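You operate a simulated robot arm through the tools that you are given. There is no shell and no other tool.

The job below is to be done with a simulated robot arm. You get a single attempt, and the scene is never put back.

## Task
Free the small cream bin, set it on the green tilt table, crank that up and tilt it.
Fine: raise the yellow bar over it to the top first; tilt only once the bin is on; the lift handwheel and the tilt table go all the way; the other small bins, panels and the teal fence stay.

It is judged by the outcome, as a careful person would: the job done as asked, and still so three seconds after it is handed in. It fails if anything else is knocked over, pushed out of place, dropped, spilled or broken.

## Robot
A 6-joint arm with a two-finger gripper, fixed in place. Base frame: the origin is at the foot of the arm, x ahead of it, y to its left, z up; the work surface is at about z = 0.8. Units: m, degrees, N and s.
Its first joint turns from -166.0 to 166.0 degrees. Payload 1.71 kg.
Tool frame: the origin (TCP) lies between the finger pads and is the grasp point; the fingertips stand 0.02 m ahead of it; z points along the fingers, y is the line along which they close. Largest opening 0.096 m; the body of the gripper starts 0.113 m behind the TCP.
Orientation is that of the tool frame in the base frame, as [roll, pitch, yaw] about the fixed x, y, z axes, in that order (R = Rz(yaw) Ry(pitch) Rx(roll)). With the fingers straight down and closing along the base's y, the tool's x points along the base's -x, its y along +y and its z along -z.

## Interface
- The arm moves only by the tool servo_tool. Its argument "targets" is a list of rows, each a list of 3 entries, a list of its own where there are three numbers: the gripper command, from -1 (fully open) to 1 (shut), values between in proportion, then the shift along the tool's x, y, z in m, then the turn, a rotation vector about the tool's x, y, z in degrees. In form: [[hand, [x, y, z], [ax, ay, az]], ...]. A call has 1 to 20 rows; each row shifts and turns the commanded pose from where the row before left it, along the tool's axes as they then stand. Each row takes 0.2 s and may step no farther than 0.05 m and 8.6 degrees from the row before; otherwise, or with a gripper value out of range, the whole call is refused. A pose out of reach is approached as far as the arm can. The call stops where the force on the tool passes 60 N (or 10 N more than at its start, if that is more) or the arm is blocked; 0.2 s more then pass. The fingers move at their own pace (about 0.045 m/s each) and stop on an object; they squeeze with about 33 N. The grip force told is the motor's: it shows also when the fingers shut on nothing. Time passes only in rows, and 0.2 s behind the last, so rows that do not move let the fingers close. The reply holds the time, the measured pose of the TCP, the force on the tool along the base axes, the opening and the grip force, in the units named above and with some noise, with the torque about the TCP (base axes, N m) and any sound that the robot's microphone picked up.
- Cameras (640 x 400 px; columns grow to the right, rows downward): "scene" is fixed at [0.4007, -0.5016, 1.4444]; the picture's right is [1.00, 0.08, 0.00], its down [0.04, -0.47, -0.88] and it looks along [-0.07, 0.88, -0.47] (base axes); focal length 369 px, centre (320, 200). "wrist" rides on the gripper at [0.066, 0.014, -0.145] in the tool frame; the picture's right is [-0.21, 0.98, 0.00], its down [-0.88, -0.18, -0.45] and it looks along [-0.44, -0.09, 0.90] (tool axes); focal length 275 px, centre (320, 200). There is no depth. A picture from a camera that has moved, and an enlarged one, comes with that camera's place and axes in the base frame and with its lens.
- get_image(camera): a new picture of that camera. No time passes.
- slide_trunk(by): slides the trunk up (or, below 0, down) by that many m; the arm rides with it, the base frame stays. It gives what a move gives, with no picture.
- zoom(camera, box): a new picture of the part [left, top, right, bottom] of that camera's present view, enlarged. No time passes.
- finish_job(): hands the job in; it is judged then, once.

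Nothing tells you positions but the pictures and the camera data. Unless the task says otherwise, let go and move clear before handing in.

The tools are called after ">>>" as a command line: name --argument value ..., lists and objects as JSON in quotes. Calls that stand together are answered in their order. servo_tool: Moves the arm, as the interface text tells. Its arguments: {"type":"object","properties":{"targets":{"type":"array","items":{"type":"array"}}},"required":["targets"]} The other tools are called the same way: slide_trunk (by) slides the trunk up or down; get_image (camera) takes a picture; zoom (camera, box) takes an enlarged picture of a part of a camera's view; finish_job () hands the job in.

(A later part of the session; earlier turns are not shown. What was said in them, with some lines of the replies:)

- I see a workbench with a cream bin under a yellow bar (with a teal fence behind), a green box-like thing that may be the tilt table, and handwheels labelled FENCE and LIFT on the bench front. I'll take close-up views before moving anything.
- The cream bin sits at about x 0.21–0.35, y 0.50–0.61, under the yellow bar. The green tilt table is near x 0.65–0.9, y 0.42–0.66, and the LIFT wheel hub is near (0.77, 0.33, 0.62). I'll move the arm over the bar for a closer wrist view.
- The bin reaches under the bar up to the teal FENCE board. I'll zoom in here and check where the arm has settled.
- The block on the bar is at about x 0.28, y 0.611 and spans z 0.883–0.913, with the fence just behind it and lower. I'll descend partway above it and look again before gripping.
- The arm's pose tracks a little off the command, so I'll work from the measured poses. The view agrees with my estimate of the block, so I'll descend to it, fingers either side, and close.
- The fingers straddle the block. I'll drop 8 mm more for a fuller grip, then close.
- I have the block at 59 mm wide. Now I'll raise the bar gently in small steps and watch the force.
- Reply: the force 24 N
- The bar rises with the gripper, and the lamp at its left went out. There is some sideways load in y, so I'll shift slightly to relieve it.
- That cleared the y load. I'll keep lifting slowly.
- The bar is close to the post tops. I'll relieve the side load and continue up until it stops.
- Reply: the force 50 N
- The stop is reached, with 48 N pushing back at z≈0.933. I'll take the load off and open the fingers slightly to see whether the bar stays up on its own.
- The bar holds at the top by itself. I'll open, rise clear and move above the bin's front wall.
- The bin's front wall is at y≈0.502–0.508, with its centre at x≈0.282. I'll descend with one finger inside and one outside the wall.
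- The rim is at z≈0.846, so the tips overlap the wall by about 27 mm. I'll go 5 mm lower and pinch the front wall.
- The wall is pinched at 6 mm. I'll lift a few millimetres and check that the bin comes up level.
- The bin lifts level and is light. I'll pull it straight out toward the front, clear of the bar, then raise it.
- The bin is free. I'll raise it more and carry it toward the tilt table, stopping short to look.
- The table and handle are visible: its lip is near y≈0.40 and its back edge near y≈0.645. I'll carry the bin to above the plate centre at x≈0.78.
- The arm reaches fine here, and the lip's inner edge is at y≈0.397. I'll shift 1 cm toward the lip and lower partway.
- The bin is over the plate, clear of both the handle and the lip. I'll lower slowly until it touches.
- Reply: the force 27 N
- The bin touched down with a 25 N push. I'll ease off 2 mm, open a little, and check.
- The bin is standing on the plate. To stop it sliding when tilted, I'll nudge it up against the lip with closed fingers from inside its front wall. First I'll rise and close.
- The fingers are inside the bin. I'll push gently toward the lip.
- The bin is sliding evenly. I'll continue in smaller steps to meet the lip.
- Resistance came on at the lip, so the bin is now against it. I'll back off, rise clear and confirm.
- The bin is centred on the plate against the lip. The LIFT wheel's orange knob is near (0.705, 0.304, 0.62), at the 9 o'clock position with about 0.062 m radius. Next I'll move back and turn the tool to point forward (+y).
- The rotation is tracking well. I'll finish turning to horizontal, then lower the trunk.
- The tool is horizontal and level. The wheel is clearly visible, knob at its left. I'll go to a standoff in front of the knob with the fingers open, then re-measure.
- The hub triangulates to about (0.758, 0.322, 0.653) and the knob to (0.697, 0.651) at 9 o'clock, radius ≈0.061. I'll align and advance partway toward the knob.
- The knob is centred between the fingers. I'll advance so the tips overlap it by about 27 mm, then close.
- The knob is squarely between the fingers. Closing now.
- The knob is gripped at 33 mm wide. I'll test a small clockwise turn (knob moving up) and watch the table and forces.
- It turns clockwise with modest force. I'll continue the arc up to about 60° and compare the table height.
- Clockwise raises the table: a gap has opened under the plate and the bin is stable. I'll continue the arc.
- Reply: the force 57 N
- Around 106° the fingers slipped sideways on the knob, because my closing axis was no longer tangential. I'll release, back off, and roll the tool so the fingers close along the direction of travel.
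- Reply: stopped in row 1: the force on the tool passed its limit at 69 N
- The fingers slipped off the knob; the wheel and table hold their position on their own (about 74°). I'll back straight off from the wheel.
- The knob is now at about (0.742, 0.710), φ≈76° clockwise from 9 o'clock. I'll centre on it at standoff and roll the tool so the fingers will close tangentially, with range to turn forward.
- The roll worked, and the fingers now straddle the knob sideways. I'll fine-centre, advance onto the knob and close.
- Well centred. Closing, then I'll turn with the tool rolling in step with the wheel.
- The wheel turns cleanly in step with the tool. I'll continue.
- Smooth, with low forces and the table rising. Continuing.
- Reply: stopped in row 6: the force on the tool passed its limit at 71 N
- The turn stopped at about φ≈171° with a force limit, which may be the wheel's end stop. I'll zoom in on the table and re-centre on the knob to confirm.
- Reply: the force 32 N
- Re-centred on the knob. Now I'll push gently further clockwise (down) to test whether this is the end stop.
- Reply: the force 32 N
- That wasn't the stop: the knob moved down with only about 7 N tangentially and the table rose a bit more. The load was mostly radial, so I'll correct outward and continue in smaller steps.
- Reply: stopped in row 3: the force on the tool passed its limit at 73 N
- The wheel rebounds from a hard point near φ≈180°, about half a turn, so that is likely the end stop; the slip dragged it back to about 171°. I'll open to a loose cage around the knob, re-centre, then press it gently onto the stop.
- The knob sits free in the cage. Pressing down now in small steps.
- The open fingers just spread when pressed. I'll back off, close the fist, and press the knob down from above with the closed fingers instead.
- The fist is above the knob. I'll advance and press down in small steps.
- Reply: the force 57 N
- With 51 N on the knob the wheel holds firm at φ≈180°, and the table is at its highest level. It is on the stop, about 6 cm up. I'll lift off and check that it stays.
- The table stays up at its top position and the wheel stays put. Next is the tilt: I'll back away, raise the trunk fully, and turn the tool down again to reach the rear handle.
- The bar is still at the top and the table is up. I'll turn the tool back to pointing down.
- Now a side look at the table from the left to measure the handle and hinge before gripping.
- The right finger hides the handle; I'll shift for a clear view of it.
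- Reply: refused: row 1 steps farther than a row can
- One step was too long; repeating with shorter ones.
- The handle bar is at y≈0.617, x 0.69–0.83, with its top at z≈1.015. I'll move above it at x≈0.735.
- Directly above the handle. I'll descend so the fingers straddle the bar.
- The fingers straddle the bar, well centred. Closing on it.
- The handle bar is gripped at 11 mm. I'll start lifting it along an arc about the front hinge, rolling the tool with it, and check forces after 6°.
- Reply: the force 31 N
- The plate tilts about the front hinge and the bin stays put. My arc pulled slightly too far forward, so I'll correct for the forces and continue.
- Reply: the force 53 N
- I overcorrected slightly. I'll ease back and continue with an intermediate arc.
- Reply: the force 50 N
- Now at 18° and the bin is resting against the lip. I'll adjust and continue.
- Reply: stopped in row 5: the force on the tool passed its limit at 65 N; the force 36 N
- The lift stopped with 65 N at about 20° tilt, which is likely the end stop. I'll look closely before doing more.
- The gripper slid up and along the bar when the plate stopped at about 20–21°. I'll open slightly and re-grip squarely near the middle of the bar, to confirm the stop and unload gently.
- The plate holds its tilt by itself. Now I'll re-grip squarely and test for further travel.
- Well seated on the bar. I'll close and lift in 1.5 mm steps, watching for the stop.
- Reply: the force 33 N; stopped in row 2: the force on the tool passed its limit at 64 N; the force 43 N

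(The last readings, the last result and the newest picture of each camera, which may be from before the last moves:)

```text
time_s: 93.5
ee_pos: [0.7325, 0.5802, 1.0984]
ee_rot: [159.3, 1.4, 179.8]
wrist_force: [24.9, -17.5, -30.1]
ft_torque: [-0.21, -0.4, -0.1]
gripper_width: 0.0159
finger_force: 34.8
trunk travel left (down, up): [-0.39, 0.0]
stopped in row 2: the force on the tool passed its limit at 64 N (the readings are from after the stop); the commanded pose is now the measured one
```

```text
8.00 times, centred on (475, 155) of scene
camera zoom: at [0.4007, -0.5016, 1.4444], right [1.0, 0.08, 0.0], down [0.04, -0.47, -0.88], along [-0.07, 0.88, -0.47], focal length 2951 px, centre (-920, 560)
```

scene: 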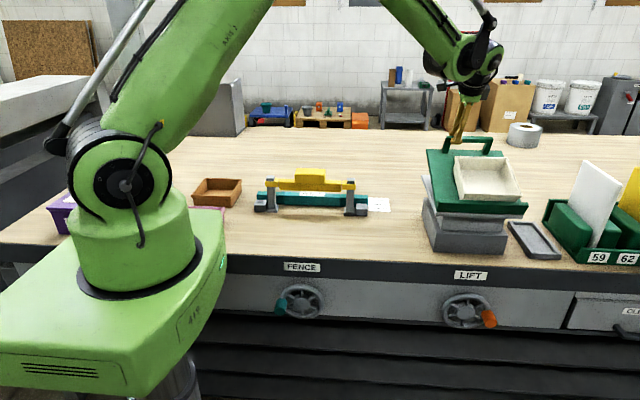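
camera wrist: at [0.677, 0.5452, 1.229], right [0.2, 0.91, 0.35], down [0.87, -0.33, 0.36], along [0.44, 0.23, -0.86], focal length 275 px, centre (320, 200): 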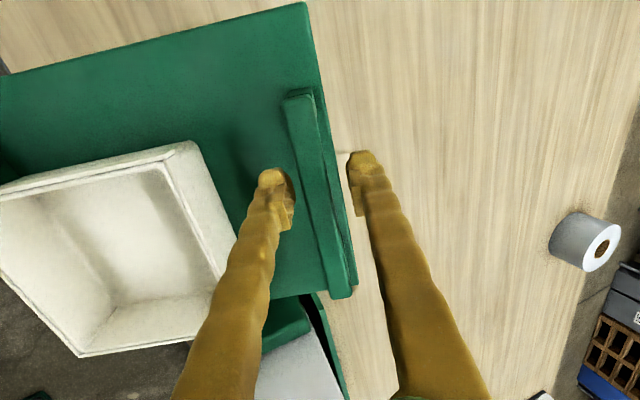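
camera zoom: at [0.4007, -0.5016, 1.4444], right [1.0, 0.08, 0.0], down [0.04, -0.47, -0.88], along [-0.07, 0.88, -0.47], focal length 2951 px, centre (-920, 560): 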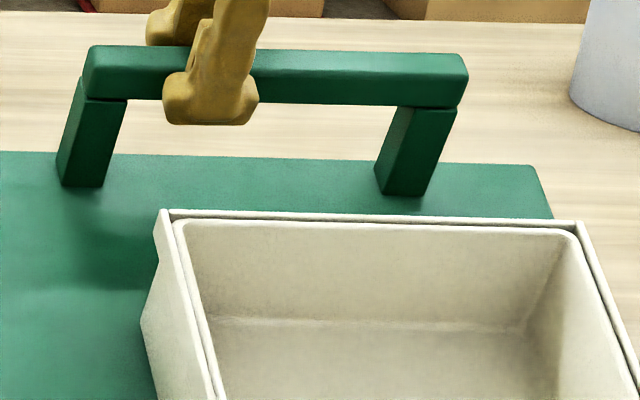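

The handle did not move at 64 N, so the tilt is at its stop. I'll release and rise clear along the tool axis.

>>> servo_tool --targets '[[0.5, [0, 0, 0], [0, 0, 0]], [0.2, [0, 0, 0], [0, 0, 0]], [0.0, [0, 0, 0], [0, 0, 0]], [0.0, [0, 0, -0.02], [0, 0, 0]], [0.0, [0, 0, -0.03], [0, 0, 0]], [0.0, [0, 0, -0.03], [0, 0, 0]], [0.0, [0, 0, 0], [0, 0, 0]]]'

>>> zoom --camera "scene" --box '[440, 130, 510, 180]'

>>> get_image --camera "scene"

>>> get_image --camera "wrist"

```text
time_s: 95.1
ee_pos: [0.7245, 0.5534, 1.173]
ee_rot: [159.0, 1.3, 180.0]
wrist_force: [-0.2, 0.3, 0.6]
ft_torque: [0.06, -0.04, -0.02]
gripper_width: 0.0479
finger_force: 0.1
trunk travel left (down, up): [-0.39, 0.0]
```

```text
8.00 times, centred on (475, 155) of scene
camera zoom: at [0.4007, -0.5016, 1.4444], right [1.0, 0.08, 0.0], down [0.04, -0.47, -0.88], along [-0.07, 0.88, -0.47], focal length 2951 px, centre (-920, 560)
```

zoom: 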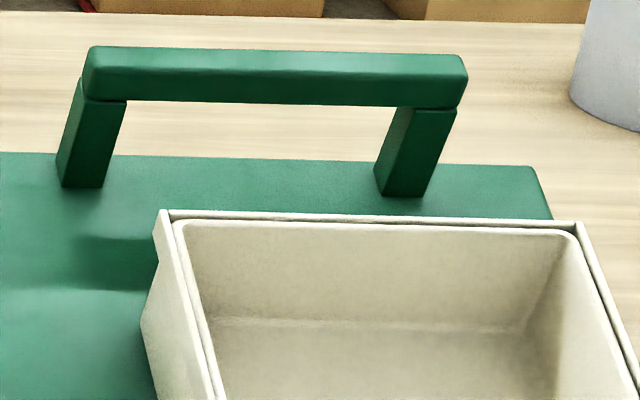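

```text
taken
```

scene: 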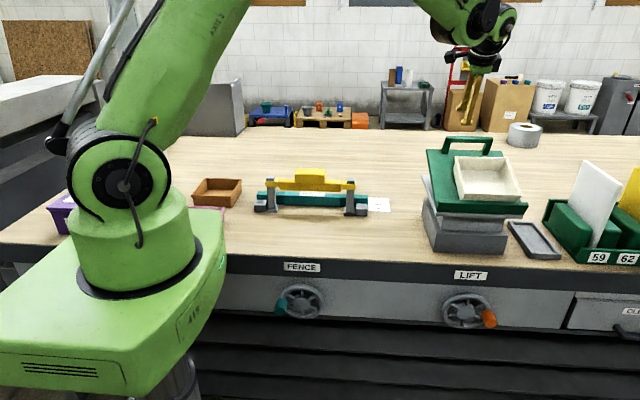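

```text
taken
camera wrist: at [0.6547, 0.5134, 1.3136], right [0.2, 0.91, 0.35], down [0.87, -0.33, 0.37], along [0.46, 0.23, -0.86], focal length 275 px, centre (320, 200)
```

wrist: 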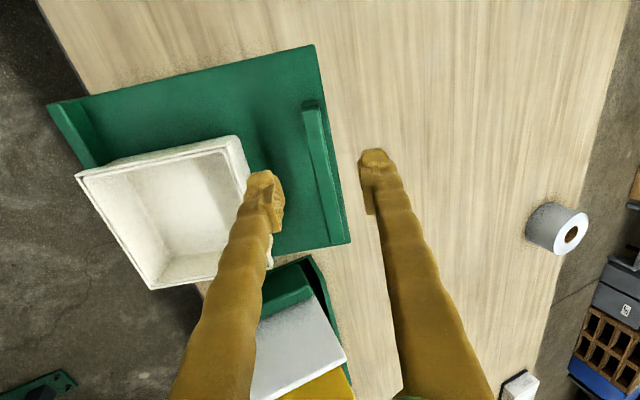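

The plate holds its tilt. I'll move the arm further clear and then check the bar, lift, bins and fence.

>>> servo_tool --targets '[[0.0, [0.01, -0.03, -0.03], [0, 0, 0]], [0.0, [0.02, -0.03, -0.02], [4, 0, 0]], [0.0, [0.03, -0.03, 0], [4, 0, 0]], [0.0, [0.03, -0.03, 0], [4, 0, 0]], [0.0, [0.03, -0.03, 0], [4, 0, 0]], [0.0, [0.03, -0.03, 0], [5, 0, 0]], [0.0, [0.03, -0.03, 0], [0, 0, 0]], [0.0, [0, 0, 0], [0, 0, 0]]]'

>>> get_image --camera "scene"

>>> zoom --camera "scene" --box '[240, 130, 400, 250]'

>>> zoom --camera "scene" --box '[410, 120, 540, 260]'

>>> get_image --camera "wrist"

```text
time_s: 96.9
ee_pos: [0.5459, 0.33, 1.1716]
ee_rot: [-180.0, 1.4, 180.0]
wrist_force: [-0.9, -0.6, 0.1]
ft_torque: [0.07, -0.02, 0.04]
gripper_width: 0.0481
finger_force: 0.0
trunk travel left (down, up): [-0.39, 0.0]
```

```text
taken
```

scene: 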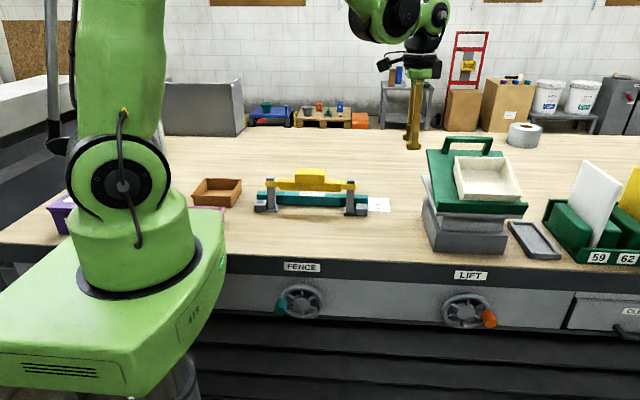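

```text
3.33 times, centred on (320, 190) of scene
camera zoom: at [0.4007, -0.5016, 1.4444], right [1.0, 0.08, 0.0], down [0.04, -0.47, -0.88], along [-0.07, 0.88, -0.47], focal length 1230 px, centre (320, 233)
```

zoom: 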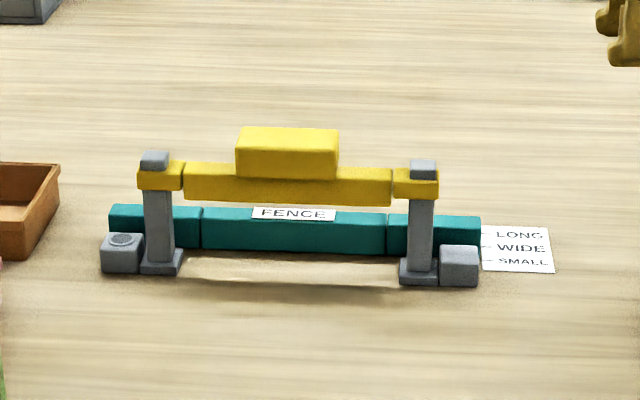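

```text
2.86 times, centred on (475, 190) of scene
camera zoom: at [0.4007, -0.5016, 1.4444], right [1.0, 0.08, 0.0], down [0.04, -0.47, -0.88], along [-0.07, 0.88, -0.47], focal length 1054 px, centre (-123, 229)
```

zoom: 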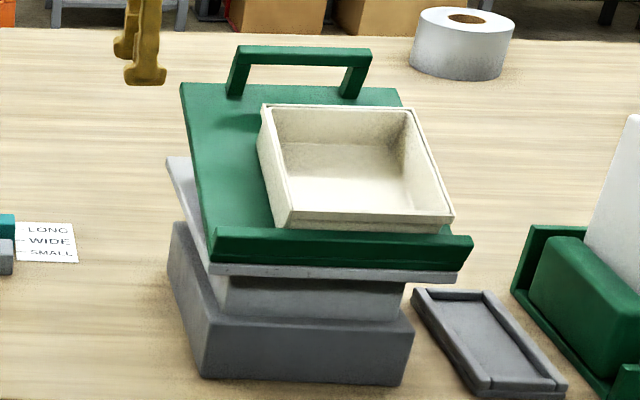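

```text
taken
camera wrist: at [0.4766, 0.3433, 1.3159], right [0.21, 0.98, 0.0], down [0.87, -0.18, 0.47], along [0.46, -0.09, -0.89], focal length 275 px, centre (320, 200)
```

wrist: 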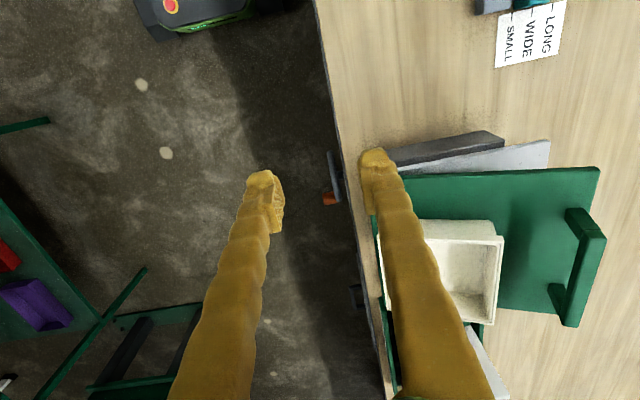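

Everything is in place: the bar is at the top, the fence and other bins are untouched, and the bin sits on the raised, tilted table. I'll wait a little and check for drift before handing in.

>>> servo_tool --targets '[[0.0, [0.02, -0.03, -0.01], [0, 0, 0]], [0.0, [0.02, -0.03, 0], [0, 0, 0]], [0.0, [0, 0, 0], [0, 0, 0]], [0.0, [0, 0, 0], [0, 0, 0]], [0.0, [0, 0, 0], [0, 0, 0]], [0.0, [0, 0, 0], [0, 0, 0]], [0.0, [0, 0, 0], [0, 0, 0]], [0.0, [0, 0, 0], [0, 0, 0]], [0.0, [0, 0, 0], [0, 0, 0]], [0.0, [0, 0, 0], [0, 0, 0]]]'

>>> zoom --camera "scene" --box '[440, 130, 510, 180]'

>>> zoom --camera "scene" --box '[410, 250, 530, 340]'

>>> zoom --camera "scene" --box '[240, 130, 400, 250]'

>>> get_image --camera "scene"

```text
time_s: 99.1
ee_pos: [0.5063, 0.2733, 1.1817]
ee_rot: [-179.8, 1.3, -179.9]
wrist_force: [0.1, 0.1, 0.9]
ft_torque: [0.0, -0.01, -0.01]
gripper_width: 0.0483
finger_force: 0.1
trunk travel left (down, up): [-0.39, 0.0]
```

```text
8.00 times, centred on (475, 155) of scene
camera zoom: at [0.4007, -0.5016, 1.4444], right [1.0, 0.08, 0.0], down [0.04, -0.47, -0.88], along [-0.07, 0.88, -0.47], focal length 2951 px, centre (-920, 560)
```

zoom: 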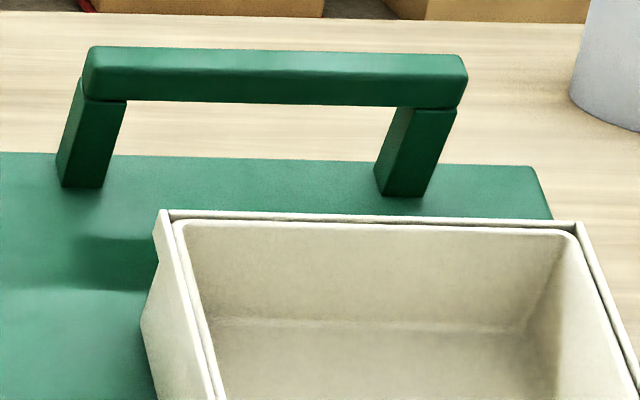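

```text
4.44 times, centred on (470, 295) of scene
camera zoom: at [0.4007, -0.5016, 1.4444], right [1.0, 0.08, 0.0], down [0.04, -0.47, -0.88], along [-0.07, 0.88, -0.47], focal length 1639 px, centre (-347, -222)
```

zoom: 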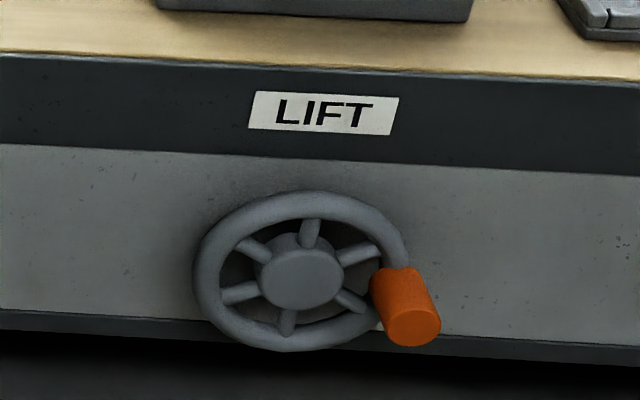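

```text
3.33 times, centred on (320, 190) of scene
camera zoom: at [0.4007, -0.5016, 1.4444], right [1.0, 0.08, 0.0], down [0.04, -0.47, -0.88], along [-0.07, 0.88, -0.47], focal length 1230 px, centre (320, 233)
```

zoom: 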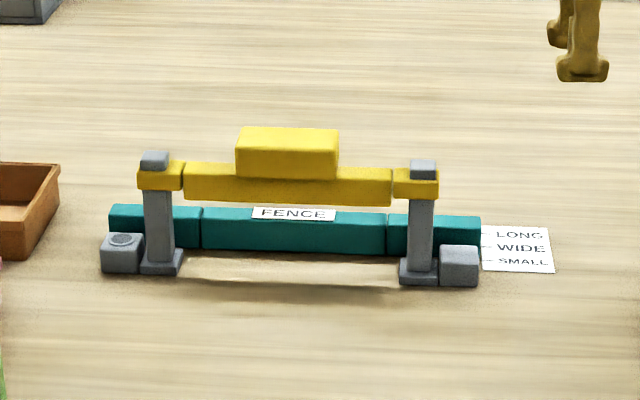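

```text
taken
```

scene: 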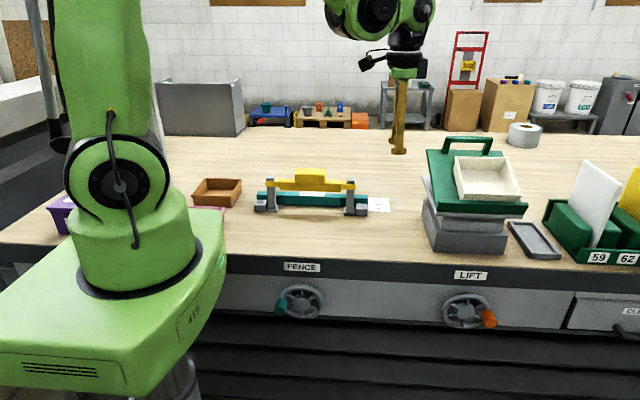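

Nothing has drifted: the yellow bar is at the top, the lift is on its stop, and the table holds its tilt with the bin seated against the lip. The arm is clear, so I'm handing in.

>>> finish_job

```text
The job is handed in.
```

The cream bin is on the green tilt table, the table is cranked up and tilted, and the job is handed in. I saw no drift over the last couple of seconds before handing in.

- **Yellow bar:** I raised it first, until it pushed back at about 48 N. It has stayed at the top by itself since.
- **Bin:** I pulled it out by its front wall, set it on the table, and pushed it up against the front lip so it would not slide when tilted.
- **Lift handwheel:** The end stop is about half a turn clockwise. The fingers slipped on the knob three times on the way, and the wheel fell back a little each time. I finished by pressing the knob onto the stop with about 51 N. The table rose roughly 6 cm and holds there.
- **Tilt:** The plate went to its stop at about 20–21° and holds there without the arm.
- **Other items:** The teal fence, panels and brown bin look unmoved in the last pictures. The pink bin is hidden behind the arm in those pictures, but I did not go near it.
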